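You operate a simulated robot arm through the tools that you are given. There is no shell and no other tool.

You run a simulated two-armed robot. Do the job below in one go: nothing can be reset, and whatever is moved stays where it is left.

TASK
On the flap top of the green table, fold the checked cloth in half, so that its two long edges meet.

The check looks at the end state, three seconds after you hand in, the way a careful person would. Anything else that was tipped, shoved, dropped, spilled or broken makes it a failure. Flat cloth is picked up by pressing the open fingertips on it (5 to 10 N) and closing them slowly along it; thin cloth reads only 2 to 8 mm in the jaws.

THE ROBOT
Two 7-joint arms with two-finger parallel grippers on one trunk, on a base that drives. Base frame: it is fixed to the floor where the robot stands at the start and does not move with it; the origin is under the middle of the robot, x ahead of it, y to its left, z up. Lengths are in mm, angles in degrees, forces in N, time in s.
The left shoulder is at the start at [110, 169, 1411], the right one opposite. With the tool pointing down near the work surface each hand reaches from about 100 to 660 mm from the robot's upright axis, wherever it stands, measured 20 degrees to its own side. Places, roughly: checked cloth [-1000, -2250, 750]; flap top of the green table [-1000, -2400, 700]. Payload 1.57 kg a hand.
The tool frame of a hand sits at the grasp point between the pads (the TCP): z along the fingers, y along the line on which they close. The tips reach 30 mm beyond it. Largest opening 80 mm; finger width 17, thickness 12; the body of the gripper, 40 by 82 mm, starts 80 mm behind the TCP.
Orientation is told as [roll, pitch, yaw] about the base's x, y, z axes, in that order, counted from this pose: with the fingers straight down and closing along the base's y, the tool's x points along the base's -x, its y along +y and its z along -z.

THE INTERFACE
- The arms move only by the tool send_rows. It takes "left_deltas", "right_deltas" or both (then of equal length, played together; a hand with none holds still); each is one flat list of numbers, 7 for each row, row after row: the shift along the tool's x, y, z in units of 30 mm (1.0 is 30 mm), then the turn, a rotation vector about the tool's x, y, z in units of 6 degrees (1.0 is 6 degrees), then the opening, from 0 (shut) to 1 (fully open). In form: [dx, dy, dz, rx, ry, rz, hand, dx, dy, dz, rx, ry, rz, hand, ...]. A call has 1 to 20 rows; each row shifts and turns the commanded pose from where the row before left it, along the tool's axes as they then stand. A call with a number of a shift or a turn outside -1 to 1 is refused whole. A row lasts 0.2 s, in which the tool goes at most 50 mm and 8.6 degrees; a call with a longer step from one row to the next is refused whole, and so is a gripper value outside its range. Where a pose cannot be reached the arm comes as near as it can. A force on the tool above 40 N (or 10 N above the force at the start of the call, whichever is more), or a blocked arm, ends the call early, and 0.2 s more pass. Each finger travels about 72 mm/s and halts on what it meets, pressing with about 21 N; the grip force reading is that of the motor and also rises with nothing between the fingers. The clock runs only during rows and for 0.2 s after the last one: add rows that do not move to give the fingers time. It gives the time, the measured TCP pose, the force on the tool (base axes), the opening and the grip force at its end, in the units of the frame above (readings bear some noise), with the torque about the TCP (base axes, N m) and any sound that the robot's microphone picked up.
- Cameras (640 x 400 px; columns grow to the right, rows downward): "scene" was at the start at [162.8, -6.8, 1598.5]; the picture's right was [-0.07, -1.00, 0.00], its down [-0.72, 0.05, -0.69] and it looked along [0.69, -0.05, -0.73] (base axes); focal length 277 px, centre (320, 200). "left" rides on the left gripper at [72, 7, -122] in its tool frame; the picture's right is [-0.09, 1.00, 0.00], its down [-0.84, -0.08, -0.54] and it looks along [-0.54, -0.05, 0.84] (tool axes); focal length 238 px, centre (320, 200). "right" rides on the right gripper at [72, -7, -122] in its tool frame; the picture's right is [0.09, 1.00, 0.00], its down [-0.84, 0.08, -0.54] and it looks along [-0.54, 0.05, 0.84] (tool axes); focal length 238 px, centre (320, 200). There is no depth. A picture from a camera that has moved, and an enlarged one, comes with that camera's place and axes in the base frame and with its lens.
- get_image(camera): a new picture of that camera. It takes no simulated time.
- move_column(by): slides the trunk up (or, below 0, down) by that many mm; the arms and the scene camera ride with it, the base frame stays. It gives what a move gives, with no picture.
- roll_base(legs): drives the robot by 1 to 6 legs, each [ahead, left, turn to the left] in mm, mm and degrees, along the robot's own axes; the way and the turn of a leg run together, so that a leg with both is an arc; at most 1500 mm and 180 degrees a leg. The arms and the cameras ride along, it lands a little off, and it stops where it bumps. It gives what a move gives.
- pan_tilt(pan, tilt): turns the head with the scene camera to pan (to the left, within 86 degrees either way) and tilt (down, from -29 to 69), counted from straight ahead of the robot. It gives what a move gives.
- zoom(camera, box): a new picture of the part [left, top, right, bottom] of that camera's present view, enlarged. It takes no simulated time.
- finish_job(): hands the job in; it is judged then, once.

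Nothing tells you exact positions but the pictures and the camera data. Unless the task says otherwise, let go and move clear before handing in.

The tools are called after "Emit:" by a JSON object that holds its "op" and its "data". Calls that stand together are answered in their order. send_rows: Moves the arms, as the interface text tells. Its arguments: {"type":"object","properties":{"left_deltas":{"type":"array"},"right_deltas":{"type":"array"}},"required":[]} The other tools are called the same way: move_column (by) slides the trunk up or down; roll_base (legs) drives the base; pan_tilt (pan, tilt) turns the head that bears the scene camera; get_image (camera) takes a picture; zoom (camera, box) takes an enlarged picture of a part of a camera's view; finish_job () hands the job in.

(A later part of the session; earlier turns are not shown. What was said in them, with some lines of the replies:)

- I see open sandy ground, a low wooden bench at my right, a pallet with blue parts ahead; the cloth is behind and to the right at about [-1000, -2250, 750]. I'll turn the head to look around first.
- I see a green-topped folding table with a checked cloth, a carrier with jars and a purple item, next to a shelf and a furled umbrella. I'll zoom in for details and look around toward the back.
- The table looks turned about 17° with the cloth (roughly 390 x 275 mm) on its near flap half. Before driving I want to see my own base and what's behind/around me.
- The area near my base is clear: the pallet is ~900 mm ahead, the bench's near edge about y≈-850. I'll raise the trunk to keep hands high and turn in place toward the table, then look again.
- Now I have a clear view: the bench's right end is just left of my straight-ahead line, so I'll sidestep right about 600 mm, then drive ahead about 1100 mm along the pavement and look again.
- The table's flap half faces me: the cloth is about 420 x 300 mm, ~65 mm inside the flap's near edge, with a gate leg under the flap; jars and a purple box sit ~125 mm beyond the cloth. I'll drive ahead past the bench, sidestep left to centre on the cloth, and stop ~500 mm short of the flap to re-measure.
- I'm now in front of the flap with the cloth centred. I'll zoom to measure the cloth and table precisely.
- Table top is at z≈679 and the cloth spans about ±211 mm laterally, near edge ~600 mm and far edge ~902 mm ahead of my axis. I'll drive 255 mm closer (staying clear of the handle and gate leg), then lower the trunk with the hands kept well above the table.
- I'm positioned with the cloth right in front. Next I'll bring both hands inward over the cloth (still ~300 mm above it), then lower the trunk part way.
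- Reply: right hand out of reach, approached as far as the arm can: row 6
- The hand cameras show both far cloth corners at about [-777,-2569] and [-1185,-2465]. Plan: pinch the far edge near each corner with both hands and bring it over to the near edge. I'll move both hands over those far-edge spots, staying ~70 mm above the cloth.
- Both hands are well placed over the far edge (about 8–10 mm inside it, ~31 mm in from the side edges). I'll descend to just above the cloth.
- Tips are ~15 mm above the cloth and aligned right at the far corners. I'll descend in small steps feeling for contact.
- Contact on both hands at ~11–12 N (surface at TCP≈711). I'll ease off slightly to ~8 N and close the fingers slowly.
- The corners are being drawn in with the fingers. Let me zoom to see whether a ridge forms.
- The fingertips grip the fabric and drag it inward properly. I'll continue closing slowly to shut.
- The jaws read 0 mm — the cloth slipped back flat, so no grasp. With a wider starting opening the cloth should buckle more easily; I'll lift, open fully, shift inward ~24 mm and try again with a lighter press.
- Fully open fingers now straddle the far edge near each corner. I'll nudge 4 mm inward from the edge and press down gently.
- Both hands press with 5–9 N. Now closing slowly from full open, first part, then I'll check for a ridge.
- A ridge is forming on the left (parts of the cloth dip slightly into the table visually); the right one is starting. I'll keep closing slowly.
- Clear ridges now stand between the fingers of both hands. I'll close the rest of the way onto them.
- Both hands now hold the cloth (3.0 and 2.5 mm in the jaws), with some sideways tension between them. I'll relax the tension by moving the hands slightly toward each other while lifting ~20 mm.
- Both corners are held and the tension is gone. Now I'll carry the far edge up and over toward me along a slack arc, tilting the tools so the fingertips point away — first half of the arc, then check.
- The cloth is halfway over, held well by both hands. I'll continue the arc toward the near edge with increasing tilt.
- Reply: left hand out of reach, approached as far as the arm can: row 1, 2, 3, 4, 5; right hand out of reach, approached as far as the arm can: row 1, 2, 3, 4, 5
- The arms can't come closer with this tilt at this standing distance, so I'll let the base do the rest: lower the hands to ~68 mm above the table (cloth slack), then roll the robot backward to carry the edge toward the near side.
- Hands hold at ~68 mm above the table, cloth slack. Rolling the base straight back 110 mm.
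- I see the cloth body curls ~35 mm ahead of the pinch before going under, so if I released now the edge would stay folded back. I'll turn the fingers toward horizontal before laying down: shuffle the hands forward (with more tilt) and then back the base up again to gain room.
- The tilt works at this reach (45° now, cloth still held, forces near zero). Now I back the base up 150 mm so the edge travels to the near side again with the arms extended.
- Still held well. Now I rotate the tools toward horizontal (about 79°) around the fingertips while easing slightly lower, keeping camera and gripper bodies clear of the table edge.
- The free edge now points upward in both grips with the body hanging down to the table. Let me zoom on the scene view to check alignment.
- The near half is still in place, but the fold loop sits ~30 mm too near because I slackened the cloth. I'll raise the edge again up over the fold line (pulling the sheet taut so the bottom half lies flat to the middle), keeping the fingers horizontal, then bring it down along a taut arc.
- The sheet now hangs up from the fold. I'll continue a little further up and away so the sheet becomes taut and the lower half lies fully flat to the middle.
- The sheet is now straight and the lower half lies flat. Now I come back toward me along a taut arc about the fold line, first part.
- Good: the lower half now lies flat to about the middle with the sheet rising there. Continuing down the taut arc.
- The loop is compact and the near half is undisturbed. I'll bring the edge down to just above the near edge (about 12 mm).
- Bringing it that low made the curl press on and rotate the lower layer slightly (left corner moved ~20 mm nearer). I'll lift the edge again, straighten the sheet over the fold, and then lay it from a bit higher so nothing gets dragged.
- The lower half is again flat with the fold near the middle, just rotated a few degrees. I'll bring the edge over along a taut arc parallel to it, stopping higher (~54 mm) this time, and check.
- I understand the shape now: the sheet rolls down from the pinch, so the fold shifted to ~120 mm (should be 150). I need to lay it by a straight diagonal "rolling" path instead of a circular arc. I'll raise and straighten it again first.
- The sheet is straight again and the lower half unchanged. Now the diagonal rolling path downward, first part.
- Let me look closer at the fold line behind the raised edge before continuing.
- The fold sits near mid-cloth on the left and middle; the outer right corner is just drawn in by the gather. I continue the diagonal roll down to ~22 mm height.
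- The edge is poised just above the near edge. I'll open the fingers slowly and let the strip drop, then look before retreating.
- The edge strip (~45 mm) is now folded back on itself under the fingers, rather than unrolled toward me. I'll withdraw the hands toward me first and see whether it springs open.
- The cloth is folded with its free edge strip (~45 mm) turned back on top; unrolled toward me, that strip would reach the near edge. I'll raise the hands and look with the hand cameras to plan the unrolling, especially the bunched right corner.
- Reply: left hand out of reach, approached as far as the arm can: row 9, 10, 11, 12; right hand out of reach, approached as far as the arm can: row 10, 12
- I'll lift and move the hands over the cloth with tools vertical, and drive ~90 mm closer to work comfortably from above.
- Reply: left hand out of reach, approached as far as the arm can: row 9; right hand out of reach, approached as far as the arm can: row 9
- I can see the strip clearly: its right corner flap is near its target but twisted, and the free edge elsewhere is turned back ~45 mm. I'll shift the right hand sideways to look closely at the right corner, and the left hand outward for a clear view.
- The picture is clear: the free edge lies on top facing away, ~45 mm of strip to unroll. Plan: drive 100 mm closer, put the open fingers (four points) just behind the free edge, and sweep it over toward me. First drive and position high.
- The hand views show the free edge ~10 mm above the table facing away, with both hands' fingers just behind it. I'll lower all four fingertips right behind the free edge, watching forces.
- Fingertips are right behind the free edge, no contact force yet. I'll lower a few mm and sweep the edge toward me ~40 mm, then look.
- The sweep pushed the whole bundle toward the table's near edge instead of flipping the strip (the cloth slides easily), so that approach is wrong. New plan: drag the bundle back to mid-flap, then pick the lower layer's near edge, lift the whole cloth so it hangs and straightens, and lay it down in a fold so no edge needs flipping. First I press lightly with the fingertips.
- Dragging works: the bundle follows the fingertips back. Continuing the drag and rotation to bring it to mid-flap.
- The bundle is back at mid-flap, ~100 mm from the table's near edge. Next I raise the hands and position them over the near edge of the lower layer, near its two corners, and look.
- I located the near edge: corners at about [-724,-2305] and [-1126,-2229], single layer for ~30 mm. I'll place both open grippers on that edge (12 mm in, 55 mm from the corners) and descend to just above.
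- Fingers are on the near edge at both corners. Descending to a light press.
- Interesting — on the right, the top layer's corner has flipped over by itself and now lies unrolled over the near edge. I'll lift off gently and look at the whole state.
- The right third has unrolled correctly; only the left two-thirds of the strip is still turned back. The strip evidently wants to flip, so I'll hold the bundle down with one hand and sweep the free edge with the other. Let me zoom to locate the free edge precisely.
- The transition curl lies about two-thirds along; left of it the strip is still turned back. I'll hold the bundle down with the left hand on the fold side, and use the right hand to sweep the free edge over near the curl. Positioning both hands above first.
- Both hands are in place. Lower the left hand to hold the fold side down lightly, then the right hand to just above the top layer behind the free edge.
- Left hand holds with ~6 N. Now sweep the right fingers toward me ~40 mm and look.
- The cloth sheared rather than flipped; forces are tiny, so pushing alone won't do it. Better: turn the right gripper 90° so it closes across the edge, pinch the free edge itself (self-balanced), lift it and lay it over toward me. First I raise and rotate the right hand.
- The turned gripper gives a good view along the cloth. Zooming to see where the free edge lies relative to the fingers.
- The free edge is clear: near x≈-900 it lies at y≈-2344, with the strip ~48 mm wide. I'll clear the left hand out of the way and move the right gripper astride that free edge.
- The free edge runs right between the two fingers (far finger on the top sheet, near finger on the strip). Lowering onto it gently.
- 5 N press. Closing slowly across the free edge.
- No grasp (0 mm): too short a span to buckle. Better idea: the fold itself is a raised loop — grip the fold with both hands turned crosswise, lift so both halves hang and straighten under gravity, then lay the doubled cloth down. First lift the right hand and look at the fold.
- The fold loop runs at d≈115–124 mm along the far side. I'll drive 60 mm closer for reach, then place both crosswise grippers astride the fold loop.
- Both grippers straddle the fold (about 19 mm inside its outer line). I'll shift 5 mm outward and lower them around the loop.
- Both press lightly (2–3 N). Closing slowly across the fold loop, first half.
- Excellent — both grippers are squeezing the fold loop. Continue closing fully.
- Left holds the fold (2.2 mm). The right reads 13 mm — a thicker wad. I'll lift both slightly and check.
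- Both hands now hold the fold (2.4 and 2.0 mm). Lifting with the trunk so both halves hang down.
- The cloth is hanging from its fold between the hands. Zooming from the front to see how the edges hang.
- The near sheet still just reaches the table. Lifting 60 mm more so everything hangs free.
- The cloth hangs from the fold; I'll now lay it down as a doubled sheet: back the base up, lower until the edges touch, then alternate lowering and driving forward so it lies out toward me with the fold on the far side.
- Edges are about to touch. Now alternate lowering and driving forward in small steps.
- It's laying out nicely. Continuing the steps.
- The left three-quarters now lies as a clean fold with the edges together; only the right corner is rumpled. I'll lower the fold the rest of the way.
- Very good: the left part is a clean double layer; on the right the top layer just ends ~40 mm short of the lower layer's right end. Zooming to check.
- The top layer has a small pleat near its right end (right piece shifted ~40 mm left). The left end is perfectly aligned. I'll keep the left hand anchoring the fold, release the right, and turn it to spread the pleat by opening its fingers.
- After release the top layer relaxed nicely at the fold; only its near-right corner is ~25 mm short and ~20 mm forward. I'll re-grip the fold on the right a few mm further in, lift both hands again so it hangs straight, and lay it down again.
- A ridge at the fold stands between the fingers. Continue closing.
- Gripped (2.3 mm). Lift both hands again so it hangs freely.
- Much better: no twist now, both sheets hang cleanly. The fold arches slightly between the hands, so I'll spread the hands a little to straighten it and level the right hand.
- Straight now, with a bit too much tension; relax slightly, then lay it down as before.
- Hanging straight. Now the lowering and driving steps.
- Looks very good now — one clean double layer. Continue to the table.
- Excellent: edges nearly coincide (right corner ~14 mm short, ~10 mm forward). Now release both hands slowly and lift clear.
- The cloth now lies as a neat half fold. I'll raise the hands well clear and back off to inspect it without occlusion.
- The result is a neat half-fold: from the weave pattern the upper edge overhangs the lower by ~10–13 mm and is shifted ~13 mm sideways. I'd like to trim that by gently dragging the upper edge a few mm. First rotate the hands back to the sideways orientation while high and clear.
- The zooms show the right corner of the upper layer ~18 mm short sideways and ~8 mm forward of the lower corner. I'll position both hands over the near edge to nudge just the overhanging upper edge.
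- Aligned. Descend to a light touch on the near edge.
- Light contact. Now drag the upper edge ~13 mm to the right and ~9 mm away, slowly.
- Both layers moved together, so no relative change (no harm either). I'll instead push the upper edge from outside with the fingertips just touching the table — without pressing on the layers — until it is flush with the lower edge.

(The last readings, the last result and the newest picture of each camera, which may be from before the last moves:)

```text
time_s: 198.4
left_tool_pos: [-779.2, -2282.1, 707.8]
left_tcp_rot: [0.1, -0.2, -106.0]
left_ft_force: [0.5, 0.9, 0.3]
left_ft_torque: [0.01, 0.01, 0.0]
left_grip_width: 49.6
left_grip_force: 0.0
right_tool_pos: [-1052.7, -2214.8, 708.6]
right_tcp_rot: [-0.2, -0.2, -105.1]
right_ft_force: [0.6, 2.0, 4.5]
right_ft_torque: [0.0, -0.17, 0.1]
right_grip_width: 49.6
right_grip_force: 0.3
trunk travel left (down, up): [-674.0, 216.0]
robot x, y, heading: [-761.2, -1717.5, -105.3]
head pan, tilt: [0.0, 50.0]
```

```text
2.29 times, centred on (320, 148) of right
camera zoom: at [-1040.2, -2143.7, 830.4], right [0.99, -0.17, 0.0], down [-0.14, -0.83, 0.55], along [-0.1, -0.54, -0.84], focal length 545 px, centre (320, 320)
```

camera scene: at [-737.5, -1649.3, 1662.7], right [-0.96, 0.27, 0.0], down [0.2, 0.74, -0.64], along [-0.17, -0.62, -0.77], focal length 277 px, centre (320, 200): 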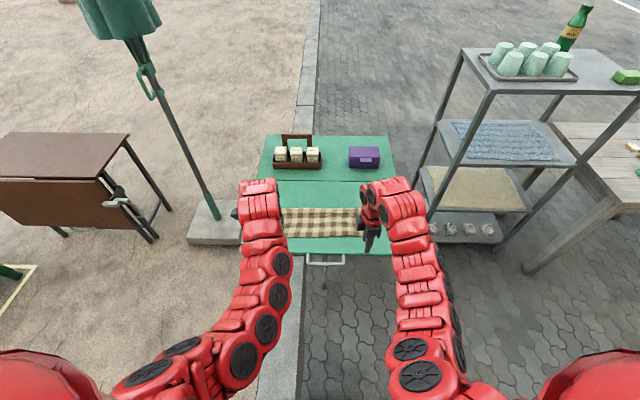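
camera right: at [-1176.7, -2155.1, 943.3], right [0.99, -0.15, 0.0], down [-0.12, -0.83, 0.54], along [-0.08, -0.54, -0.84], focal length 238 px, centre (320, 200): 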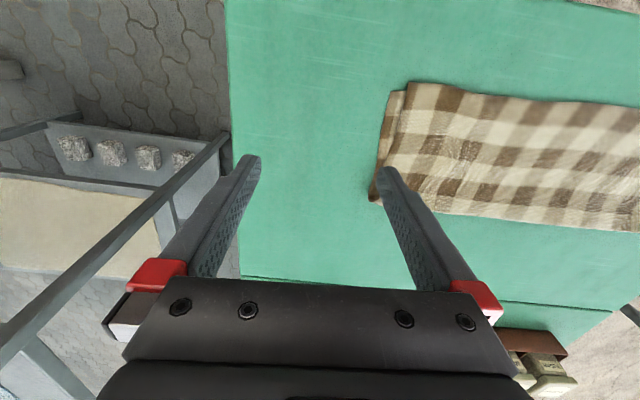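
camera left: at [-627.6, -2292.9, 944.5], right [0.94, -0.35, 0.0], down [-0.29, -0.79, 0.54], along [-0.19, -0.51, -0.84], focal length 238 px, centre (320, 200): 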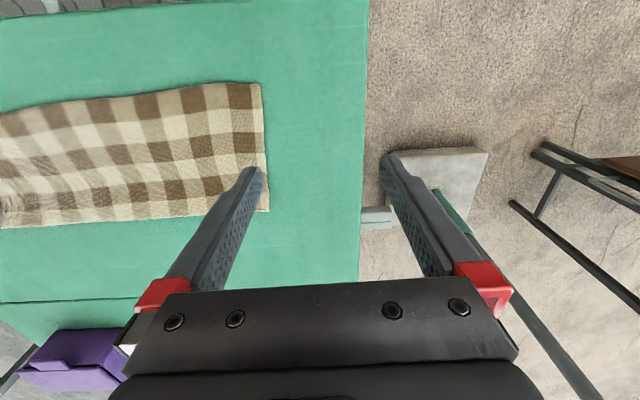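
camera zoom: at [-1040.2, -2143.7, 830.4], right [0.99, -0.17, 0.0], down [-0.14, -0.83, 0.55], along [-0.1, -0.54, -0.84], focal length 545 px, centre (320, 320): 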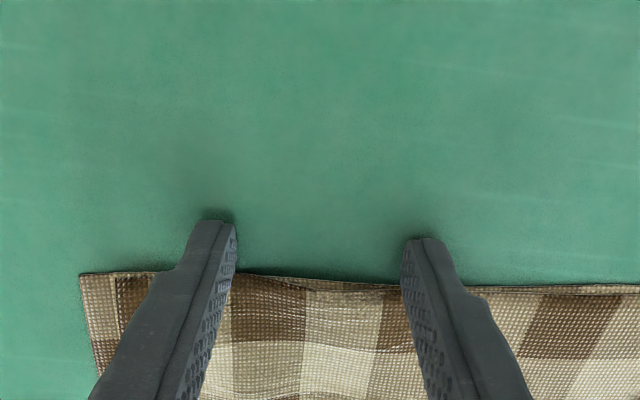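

Excellent — the near edges are now flush on both sides. What remains is a ~12 mm sideways offset between layers; I'll squeeze gently from both ends (left finger against the upper layer's left edge, right finger against the lower layer's right edge). Move the closed fingers outside both ends first.

Emit:
{"op": "send_rows", "data": {"left_deltas": [0.2, 0, -0.3, 0, 0, 0, 0.5, 0, 0, -0.5, 0, 0, 0, 0.3, -0.05, 0.74, 0, 0, 0, 0, 0.1, -0.2, 0.74, 0, 0, 0, 0, 0, -0.4, 0.74, 0, 0, 0, 0, 0, -0.41, 0.74, 0, 0, 0, 0, 0, 0, 0, 0.3, 0, 0, 0, 0, 0, 0, 0.3, 0, 0, 0, 0, 0, 0, 0, 0, 0, 0, 0], "right_deltas": [0.2, 0, -0.3, 0, 0, 0, 0.5, 0, 0, -0.5, 0, 0, 0, 0.3, -0.1, -0.766, 0, 0, 0, 0, 0.1, -0.3, -0.766, 0, 0, 0, 0, 0, -0.47, -0.766, 0, 0, 0, 0, 0, -0.47, -0.766, 0, 0, 0, 0, 0, 0, 0, 0.3, 0, 0, 0, 0, 0, 0, 0.3, 0, 0, 0, 0, 0, 0, 0, 0, 0, 0, 0]}}

Emit:
{"op": "zoom", "data": {"camera": "left", "box": [180, 60, 460, 235]}}

Emit:
{"op": "zoom", "data": {"camera": "right", "box": [180, 60, 460, 235]}}

```text
time_s: 200.4
left_tool_pos: [-699.9, -2331.2, 714.2]
left_tcp_rot: [0.1, -0.2, -106.0]
left_ft_force: [0.2, 0.4, -0.2]
left_ft_torque: [-0.01, -0.03, -0.01]
left_grip_width: 0.1
left_grip_force: 21.1
right_tool_pos: [-1151.0, -2223.6, 714.2]
right_tcp_rot: [-0.2, -0.3, -105.0]
right_ft_force: [0.0, -0.3, 0.6]
right_ft_torque: [-0.01, -0.01, 0.03]
right_grip_width: 0.0
right_grip_force: 21.0
trunk travel left (down, up): [-674.0, 216.0]
robot x, y, heading: [-756.2, -1715.6, -105.8]
head pan, tilt: [0.0, 50.0]
```

```text
2.29 times, centred on (320, 148) of left
camera zoom: at [-674.7, -2262.8, 836.3], right [0.93, -0.36, 0.0], down [-0.31, -0.78, 0.54], along [-0.2, -0.51, -0.84], focal length 545 px, centre (320, 320)
```

zoom: 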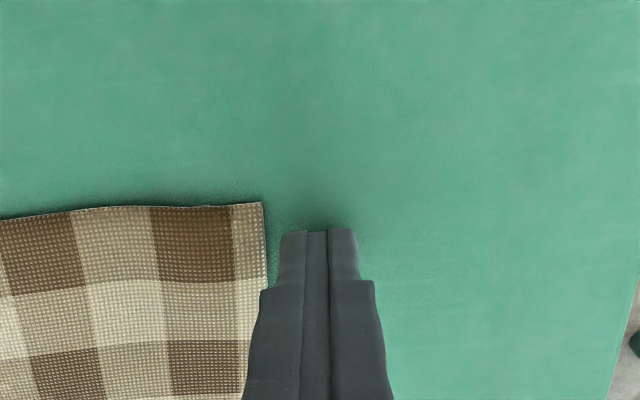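

```text
2.29 times, centred on (320, 148) of right
camera zoom: at [-1138.3, -2152.8, 836.4], right [0.99, -0.17, 0.0], down [-0.14, -0.83, 0.54], along [-0.1, -0.54, -0.84], focal length 545 px, centre (320, 320)
```

zoom: 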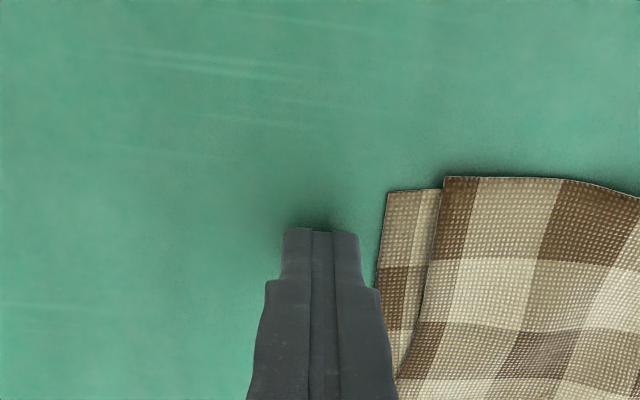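

Emit:
{"op": "send_rows", "data": {"left_deltas": [0, 0, 0.12, 0, 0, 0, 0, 0, 0, 0.06, 0, 0, 0, 0, 0, 0, 0.02, 0, 0, 0, 0, 0, 0, 0, 0, 0, 0, 0], "right_deltas": [0, 0, 0.12, 0, 0, 0, 0, 0, 0, 0.06, 0, 0, 0, 0, 0, 0, 0, 0, 0, 0, 0, 0, 0, 0, 0, 0, 0, 0]}}

```text
time_s: 201.4
left_tool_pos: [-701.2, -2331.4, 709.7]
left_tcp_rot: [0.2, -0.2, -106.1]
left_ft_force: [0.0, 0.4, 0.0]
left_ft_torque: [0.0, 0.01, 0.0]
left_grip_width: 0.3
left_grip_force: 20.6
right_tool_pos: [-1151.5, -2222.2, 708.3]
right_tcp_rot: [-0.1, -0.1, -105.0]
right_ft_force: [0.3, 2.8, 5.0]
right_ft_torque: [0.05, -0.04, -0.04]
right_grip_width: 0.0
right_grip_force: 21.0
trunk travel left (down, up): [-674.0, 216.0]
robot x, y, heading: [-761.4, -1718.9, -105.4]
head pan, tilt: [0.0, 50.0]
```

Emit:
{"op": "send_rows", "data": {"left_deltas": [0, 0, 0.05, 0, 0, 0, 0, 0, 0, 0.01, 0, 0, 0, 0, 0, -0.09, 0, 0, 0, 0, 0, 0, -0.09, 0, 0, 0, 0, 0, 0, -0.09, 0, 0, 0, 0, 0, 0, -0.09, 0, 0, 0, 0, 0, 0, 0, 0, 0, 0, 0, 0], "right_deltas": [0, 0, -0.02, 0, 0, 0, 0, 0, 0, 0, 0, 0, 0, 0, 0, 0.108, 0, 0, 0, 0, 0, 0, 0.108, 0, 0, 0, 0, 0, 0, 0.108, 0, 0, 0, 0, 0, 0, 0.108, 0, 0, 0, 0, 0, 0, 0, 0, 0, 0, 0, 0]}}

Emit:
{"op": "zoom", "data": {"camera": "left", "box": [180, 60, 460, 235]}}

Emit:
{"op": "zoom", "data": {"camera": "right", "box": [180, 60, 460, 235]}}

```text
time_s: 203.0
left_tool_pos: [-711.0, -2328.6, 706.0]
left_tcp_rot: [0.1, -0.2, -105.9]
left_ft_force: [3.5, 0.5, 4.1]
left_ft_torque: [-0.01, -0.04, 0.03]
left_grip_width: 0.0
left_grip_force: 21.0
right_tool_pos: [-1138.5, -2226.8, 708.8]
right_tcp_rot: [-0.2, -0.2, -105.1]
right_ft_force: [0.5, 0.7, -0.1]
right_ft_torque: [-0.01, 0.01, 0.04]
right_grip_width: 0.0
right_grip_force: 20.7
trunk travel left (down, up): [-674.0, 216.0]
robot x, y, heading: [-758.2, -1718.2, -105.5]
head pan, tilt: [0.0, 50.0]
```

```text
2.29 times, centred on (320, 148) of left
camera zoom: at [-685.1, -2260.4, 828.4], right [0.93, -0.36, 0.0], down [-0.31, -0.78, 0.54], along [-0.2, -0.51, -0.84], focal length 545 px, centre (320, 320)
```

zoom: 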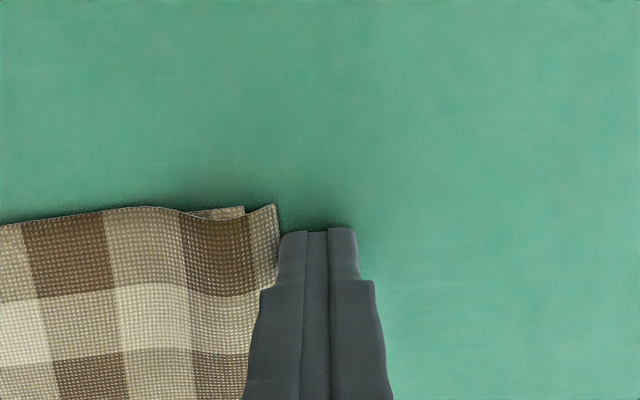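

```text
2.29 times, centred on (320, 148) of right
camera zoom: at [-1125.5, -2156.4, 831.6], right [0.99, -0.17, 0.0], down [-0.14, -0.83, 0.55], along [-0.1, -0.54, -0.84], focal length 545 px, centre (320, 320)
```

zoom: 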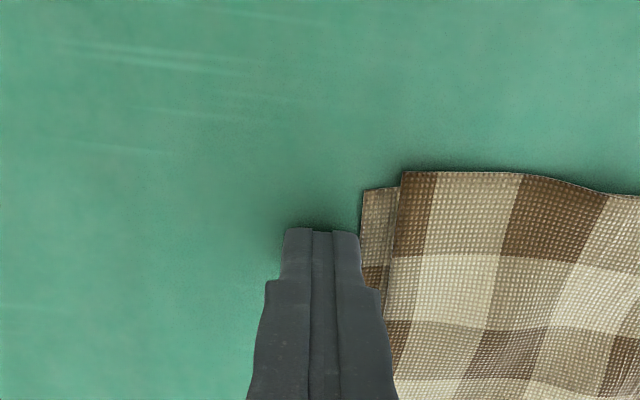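

The offset shrank (~10 and ~12 mm now). One more small push on the right, then back off and inspect.

Emit:
{"op": "send_rows", "data": {"left_deltas": [0, 0, 0, 0, 0, 0, 0, 0, 0, 0, 0, 0, 0, 0, 0, 0, 0, 0, 0, 0, 0, 0, 0, 0, 0, 0, 0, 0], "right_deltas": [0, 0, 0.015, 0, 0, 0, 0, 0, 0.09, 0, 0, 0, 0, 0, 0, 0.09, 0, 0, 0, 0, 0, 0, 0, 0, 0, 0, 0, 0]}}

Emit:
{"op": "zoom", "data": {"camera": "right", "box": [180, 60, 460, 235]}}

Emit:
{"op": "send_rows", "data": {"left_deltas": [0, 0.3, 0, 0, 0, 0, 0, 0, 0.3, -0.3, 0, 0, 0, 0, 0, 0.3, -0.8, 0, 0, 0, 0, 0, 0, -0.9, 0, 0, 0, 0, 0, 0, -0.9, 0, 0, 0, 0], "right_deltas": [0, -0.3, 0, 0, 0, 0, 0, 0, -0.3, -0.3, 0, 0, 0, 0, 0, -0.3, -0.8, 0, 0, 0, 0, 0, 0, -0.9, 0, 0, 0, 0, 0, 0, -0.9, 0, 0, 0, 0]}}

Emit:
{"op": "zoom", "data": {"camera": "left", "box": [60, 60, 340, 235]}}

Emit:
{"op": "zoom", "data": {"camera": "right", "box": [320, 60, 600, 235]}}

```text
time_s: 204.0
left_tool_pos: [-710.5, -2327.4, 707.7]
left_tcp_rot: [0.1, -0.2, -106.0]
left_ft_force: [1.0, -0.7, 3.9]
left_ft_torque: [-0.03, -0.02, -0.01]
left_grip_width: 0.1
left_grip_force: 20.9
right_tool_pos: [-1133.2, -2228.0, 708.3]
right_tcp_rot: [-0.1, -0.2, -105.1]
right_ft_force: [0.5, 1.0, 0.5]
right_ft_torque: [0.01, 0.01, -0.03]
right_grip_width: 0.0
right_grip_force: 21.1
trunk travel left (down, up): [-674.0, 216.0]
robot x, y, heading: [-759.5, -1712.4, -105.5]
head pan, tilt: [0.0, 50.0]
```

```text
2.29 times, centred on (320, 148) of right
camera zoom: at [-1120.7, -2157.6, 831.0], right [0.99, -0.17, 0.0], down [-0.14, -0.83, 0.55], along [-0.1, -0.54, -0.84], focal length 545 px, centre (320, 320)
```

zoom: 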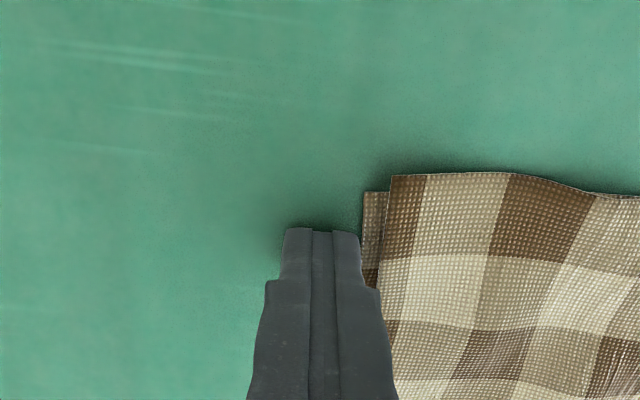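

```text
time_s: 205.2
left_tool_pos: [-684.1, -2337.8, 793.8]
left_tcp_rot: [0.2, -0.2, -106.0]
left_ft_force: [-0.1, -0.2, 0.1]
left_ft_torque: [-0.05, 0.0, -0.02]
left_grip_width: 0.0
left_grip_force: 20.9
right_tool_pos: [-1158.5, -2221.6, 796.3]
right_tcp_rot: [-0.2, -0.3, -105.1]
right_ft_force: [0.2, 0.1, -0.1]
right_ft_torque: [-0.01, 0.02, 0.0]
right_grip_width: 0.3
right_grip_force: 21.1
trunk travel left (down, up): [-674.0, 216.0]
robot x, y, heading: [-755.1, -1714.3, -105.4]
head pan, tilt: [0.0, 50.0]
```

```text
2.29 times, centred on (200, 148) of left
camera zoom: at [-658.1, -2267.7, 916.2], right [0.93, -0.36, 0.0], down [-0.31, -0.78, 0.55], along [-0.2, -0.51, -0.84], focal length 545 px, centre (594, 320)
```

zoom: 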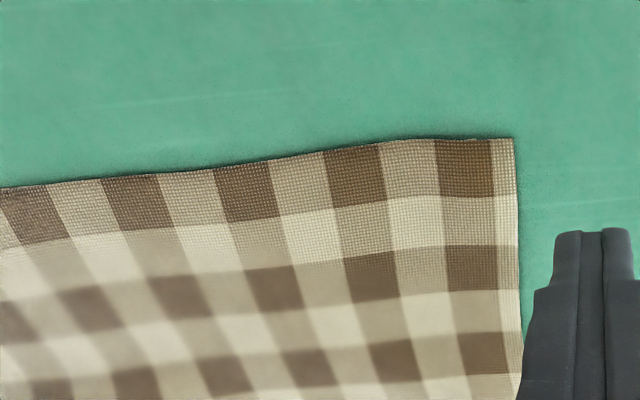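

```text
2.29 times, centred on (460, 148) of right
camera zoom: at [-1145.7, -2150.3, 918.8], right [0.99, -0.17, 0.0], down [-0.14, -0.83, 0.55], along [-0.1, -0.54, -0.84], focal length 545 px, centre (0, 320)
```

zoom: 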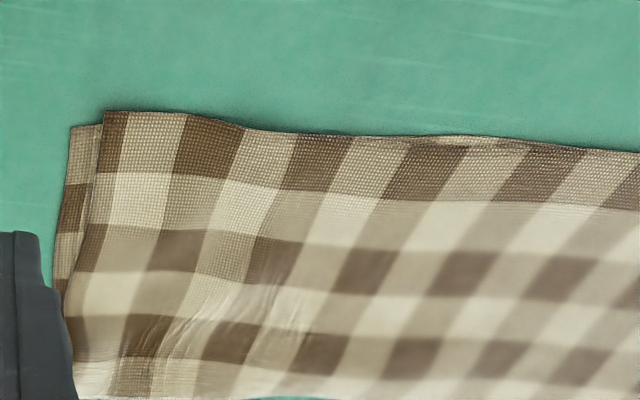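

The two long edges now coincide within a few millimetres along their length (about 13 mm sideways offset at the ends). I'll move clear and take a final look.

Emit:
{"op": "move_column", "data": {"by": 120}}

Emit:
{"op": "roll_base", "data": {"legs": [[-300, 0, 0]]}}

Emit:
{"op": "get_image", "data": {"camera": "scene"}}

Emit:
{"op": "zoom", "data": {"camera": "scene", "box": [240, 130, 410, 276]}}

```text
time_s: 206.7
left_tool_pos: [-685.2, -2336.7, 912.9]
left_tcp_rot: [0.1, -0.2, -105.9]
left_ft_force: [-0.2, 0.2, -0.4]
left_ft_torque: [0.03, 0.0, 0.0]
left_grip_width: 0.1
left_grip_force: 21.1
right_tool_pos: [-1159.7, -2220.7, 914.5]
right_tcp_rot: [-0.1, -0.2, -105.1]
right_ft_force: [-0.1, -0.2, 0.1]
right_ft_torque: [0.0, -0.02, 0.02]
right_grip_width: 0.0
right_grip_force: 20.9
trunk travel left (down, up): [-794.0, 96.0]
robot x, y, heading: [-761.3, -1717.2, -105.4]
head pan, tilt: [0.0, 50.0]
```

```text
time_s: 208.7
left_tool_pos: [-605.7, -2047.2, 913.5]
left_tcp_rot: [0.0, -0.2, -106.2]
left_ft_force: [-0.1, 0.4, 1.0]
left_ft_torque: [-0.02, -0.02, -0.02]
left_grip_width: 0.0
left_grip_force: 21.2
right_tool_pos: [-1080.1, -1931.9, 915.6]
right_tcp_rot: [-0.2, -0.2, -105.3]
right_ft_force: [0.1, -0.1, 0.6]
right_ft_torque: [0.01, 0.04, -0.01]
right_grip_width: 0.0
right_grip_force: 21.2
trunk travel left (down, up): [-794.0, 96.0]
robot x, y, heading: [-679.0, -1431.0, -105.6]
head pan, tilt: [0.0, 50.0]
```

```text
taken
camera scene: at [-718.6, -1581.1, 1662.7], right [-0.96, 0.27, 0.0], down [0.21, 0.74, -0.64], along [-0.17, -0.62, -0.77], focal length 277 px, centre (320, 200)
```

scene: 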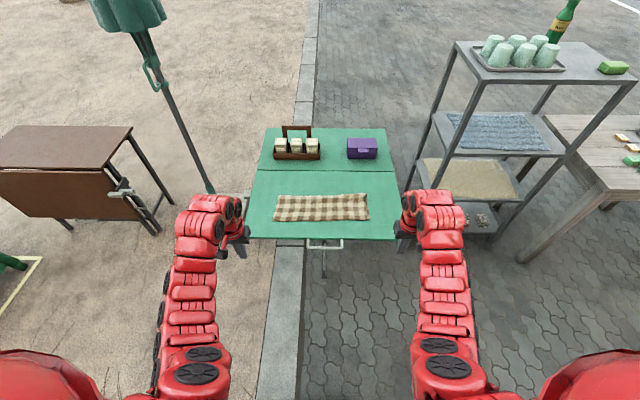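

```text
2.74 times, centred on (325, 203) of scene
camera zoom: at [-718.6, -1581.1, 1662.7], right [-0.96, 0.27, 0.0], down [0.21, 0.74, -0.64], along [-0.17, -0.62, -0.77], focal length 760 px, centre (306, 192)
```

zoom: 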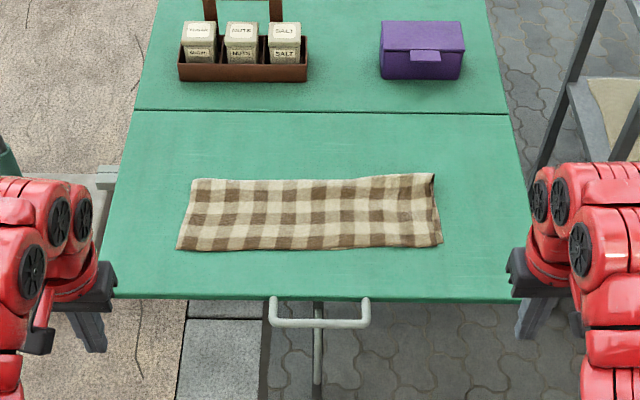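

The checked cloth lies folded in half along its long side on the flap top. The jars, purple box, table and surroundings look undisturbed, and both hands are clear. I'm handing in the job.

Emit:
{"op": "finish_job", "data": {}}

```text
The job is handed in.
```

The checked cloth is folded in half on the flap top of the green table, with its two long edges together. I've handed the job in, but I got no result back from the check.

- **Edges:** along most of their length the two long edges coincide within a few millimetres. At the right end the upper layer sits about 6 mm nearer to me.
- **Sideways offset:** the upper layer is shifted roughly 13 mm along the edge, so a thin strip of the lower layer shows at the right end.
- **How it got there:** my first attempts left the upper edge turned back on itself. At one point a sweep pushed the cloth right up to the table's near edge, so I dragged it back. I then picked it up by the fold, let it hang straight and laid it down again. A few faint wrinkles remain near the right end.
- **Surroundings:** the jar carrier, purple box, table and nearby furniture look undisturbed in the last pictures. Both hands have let go and are clear.
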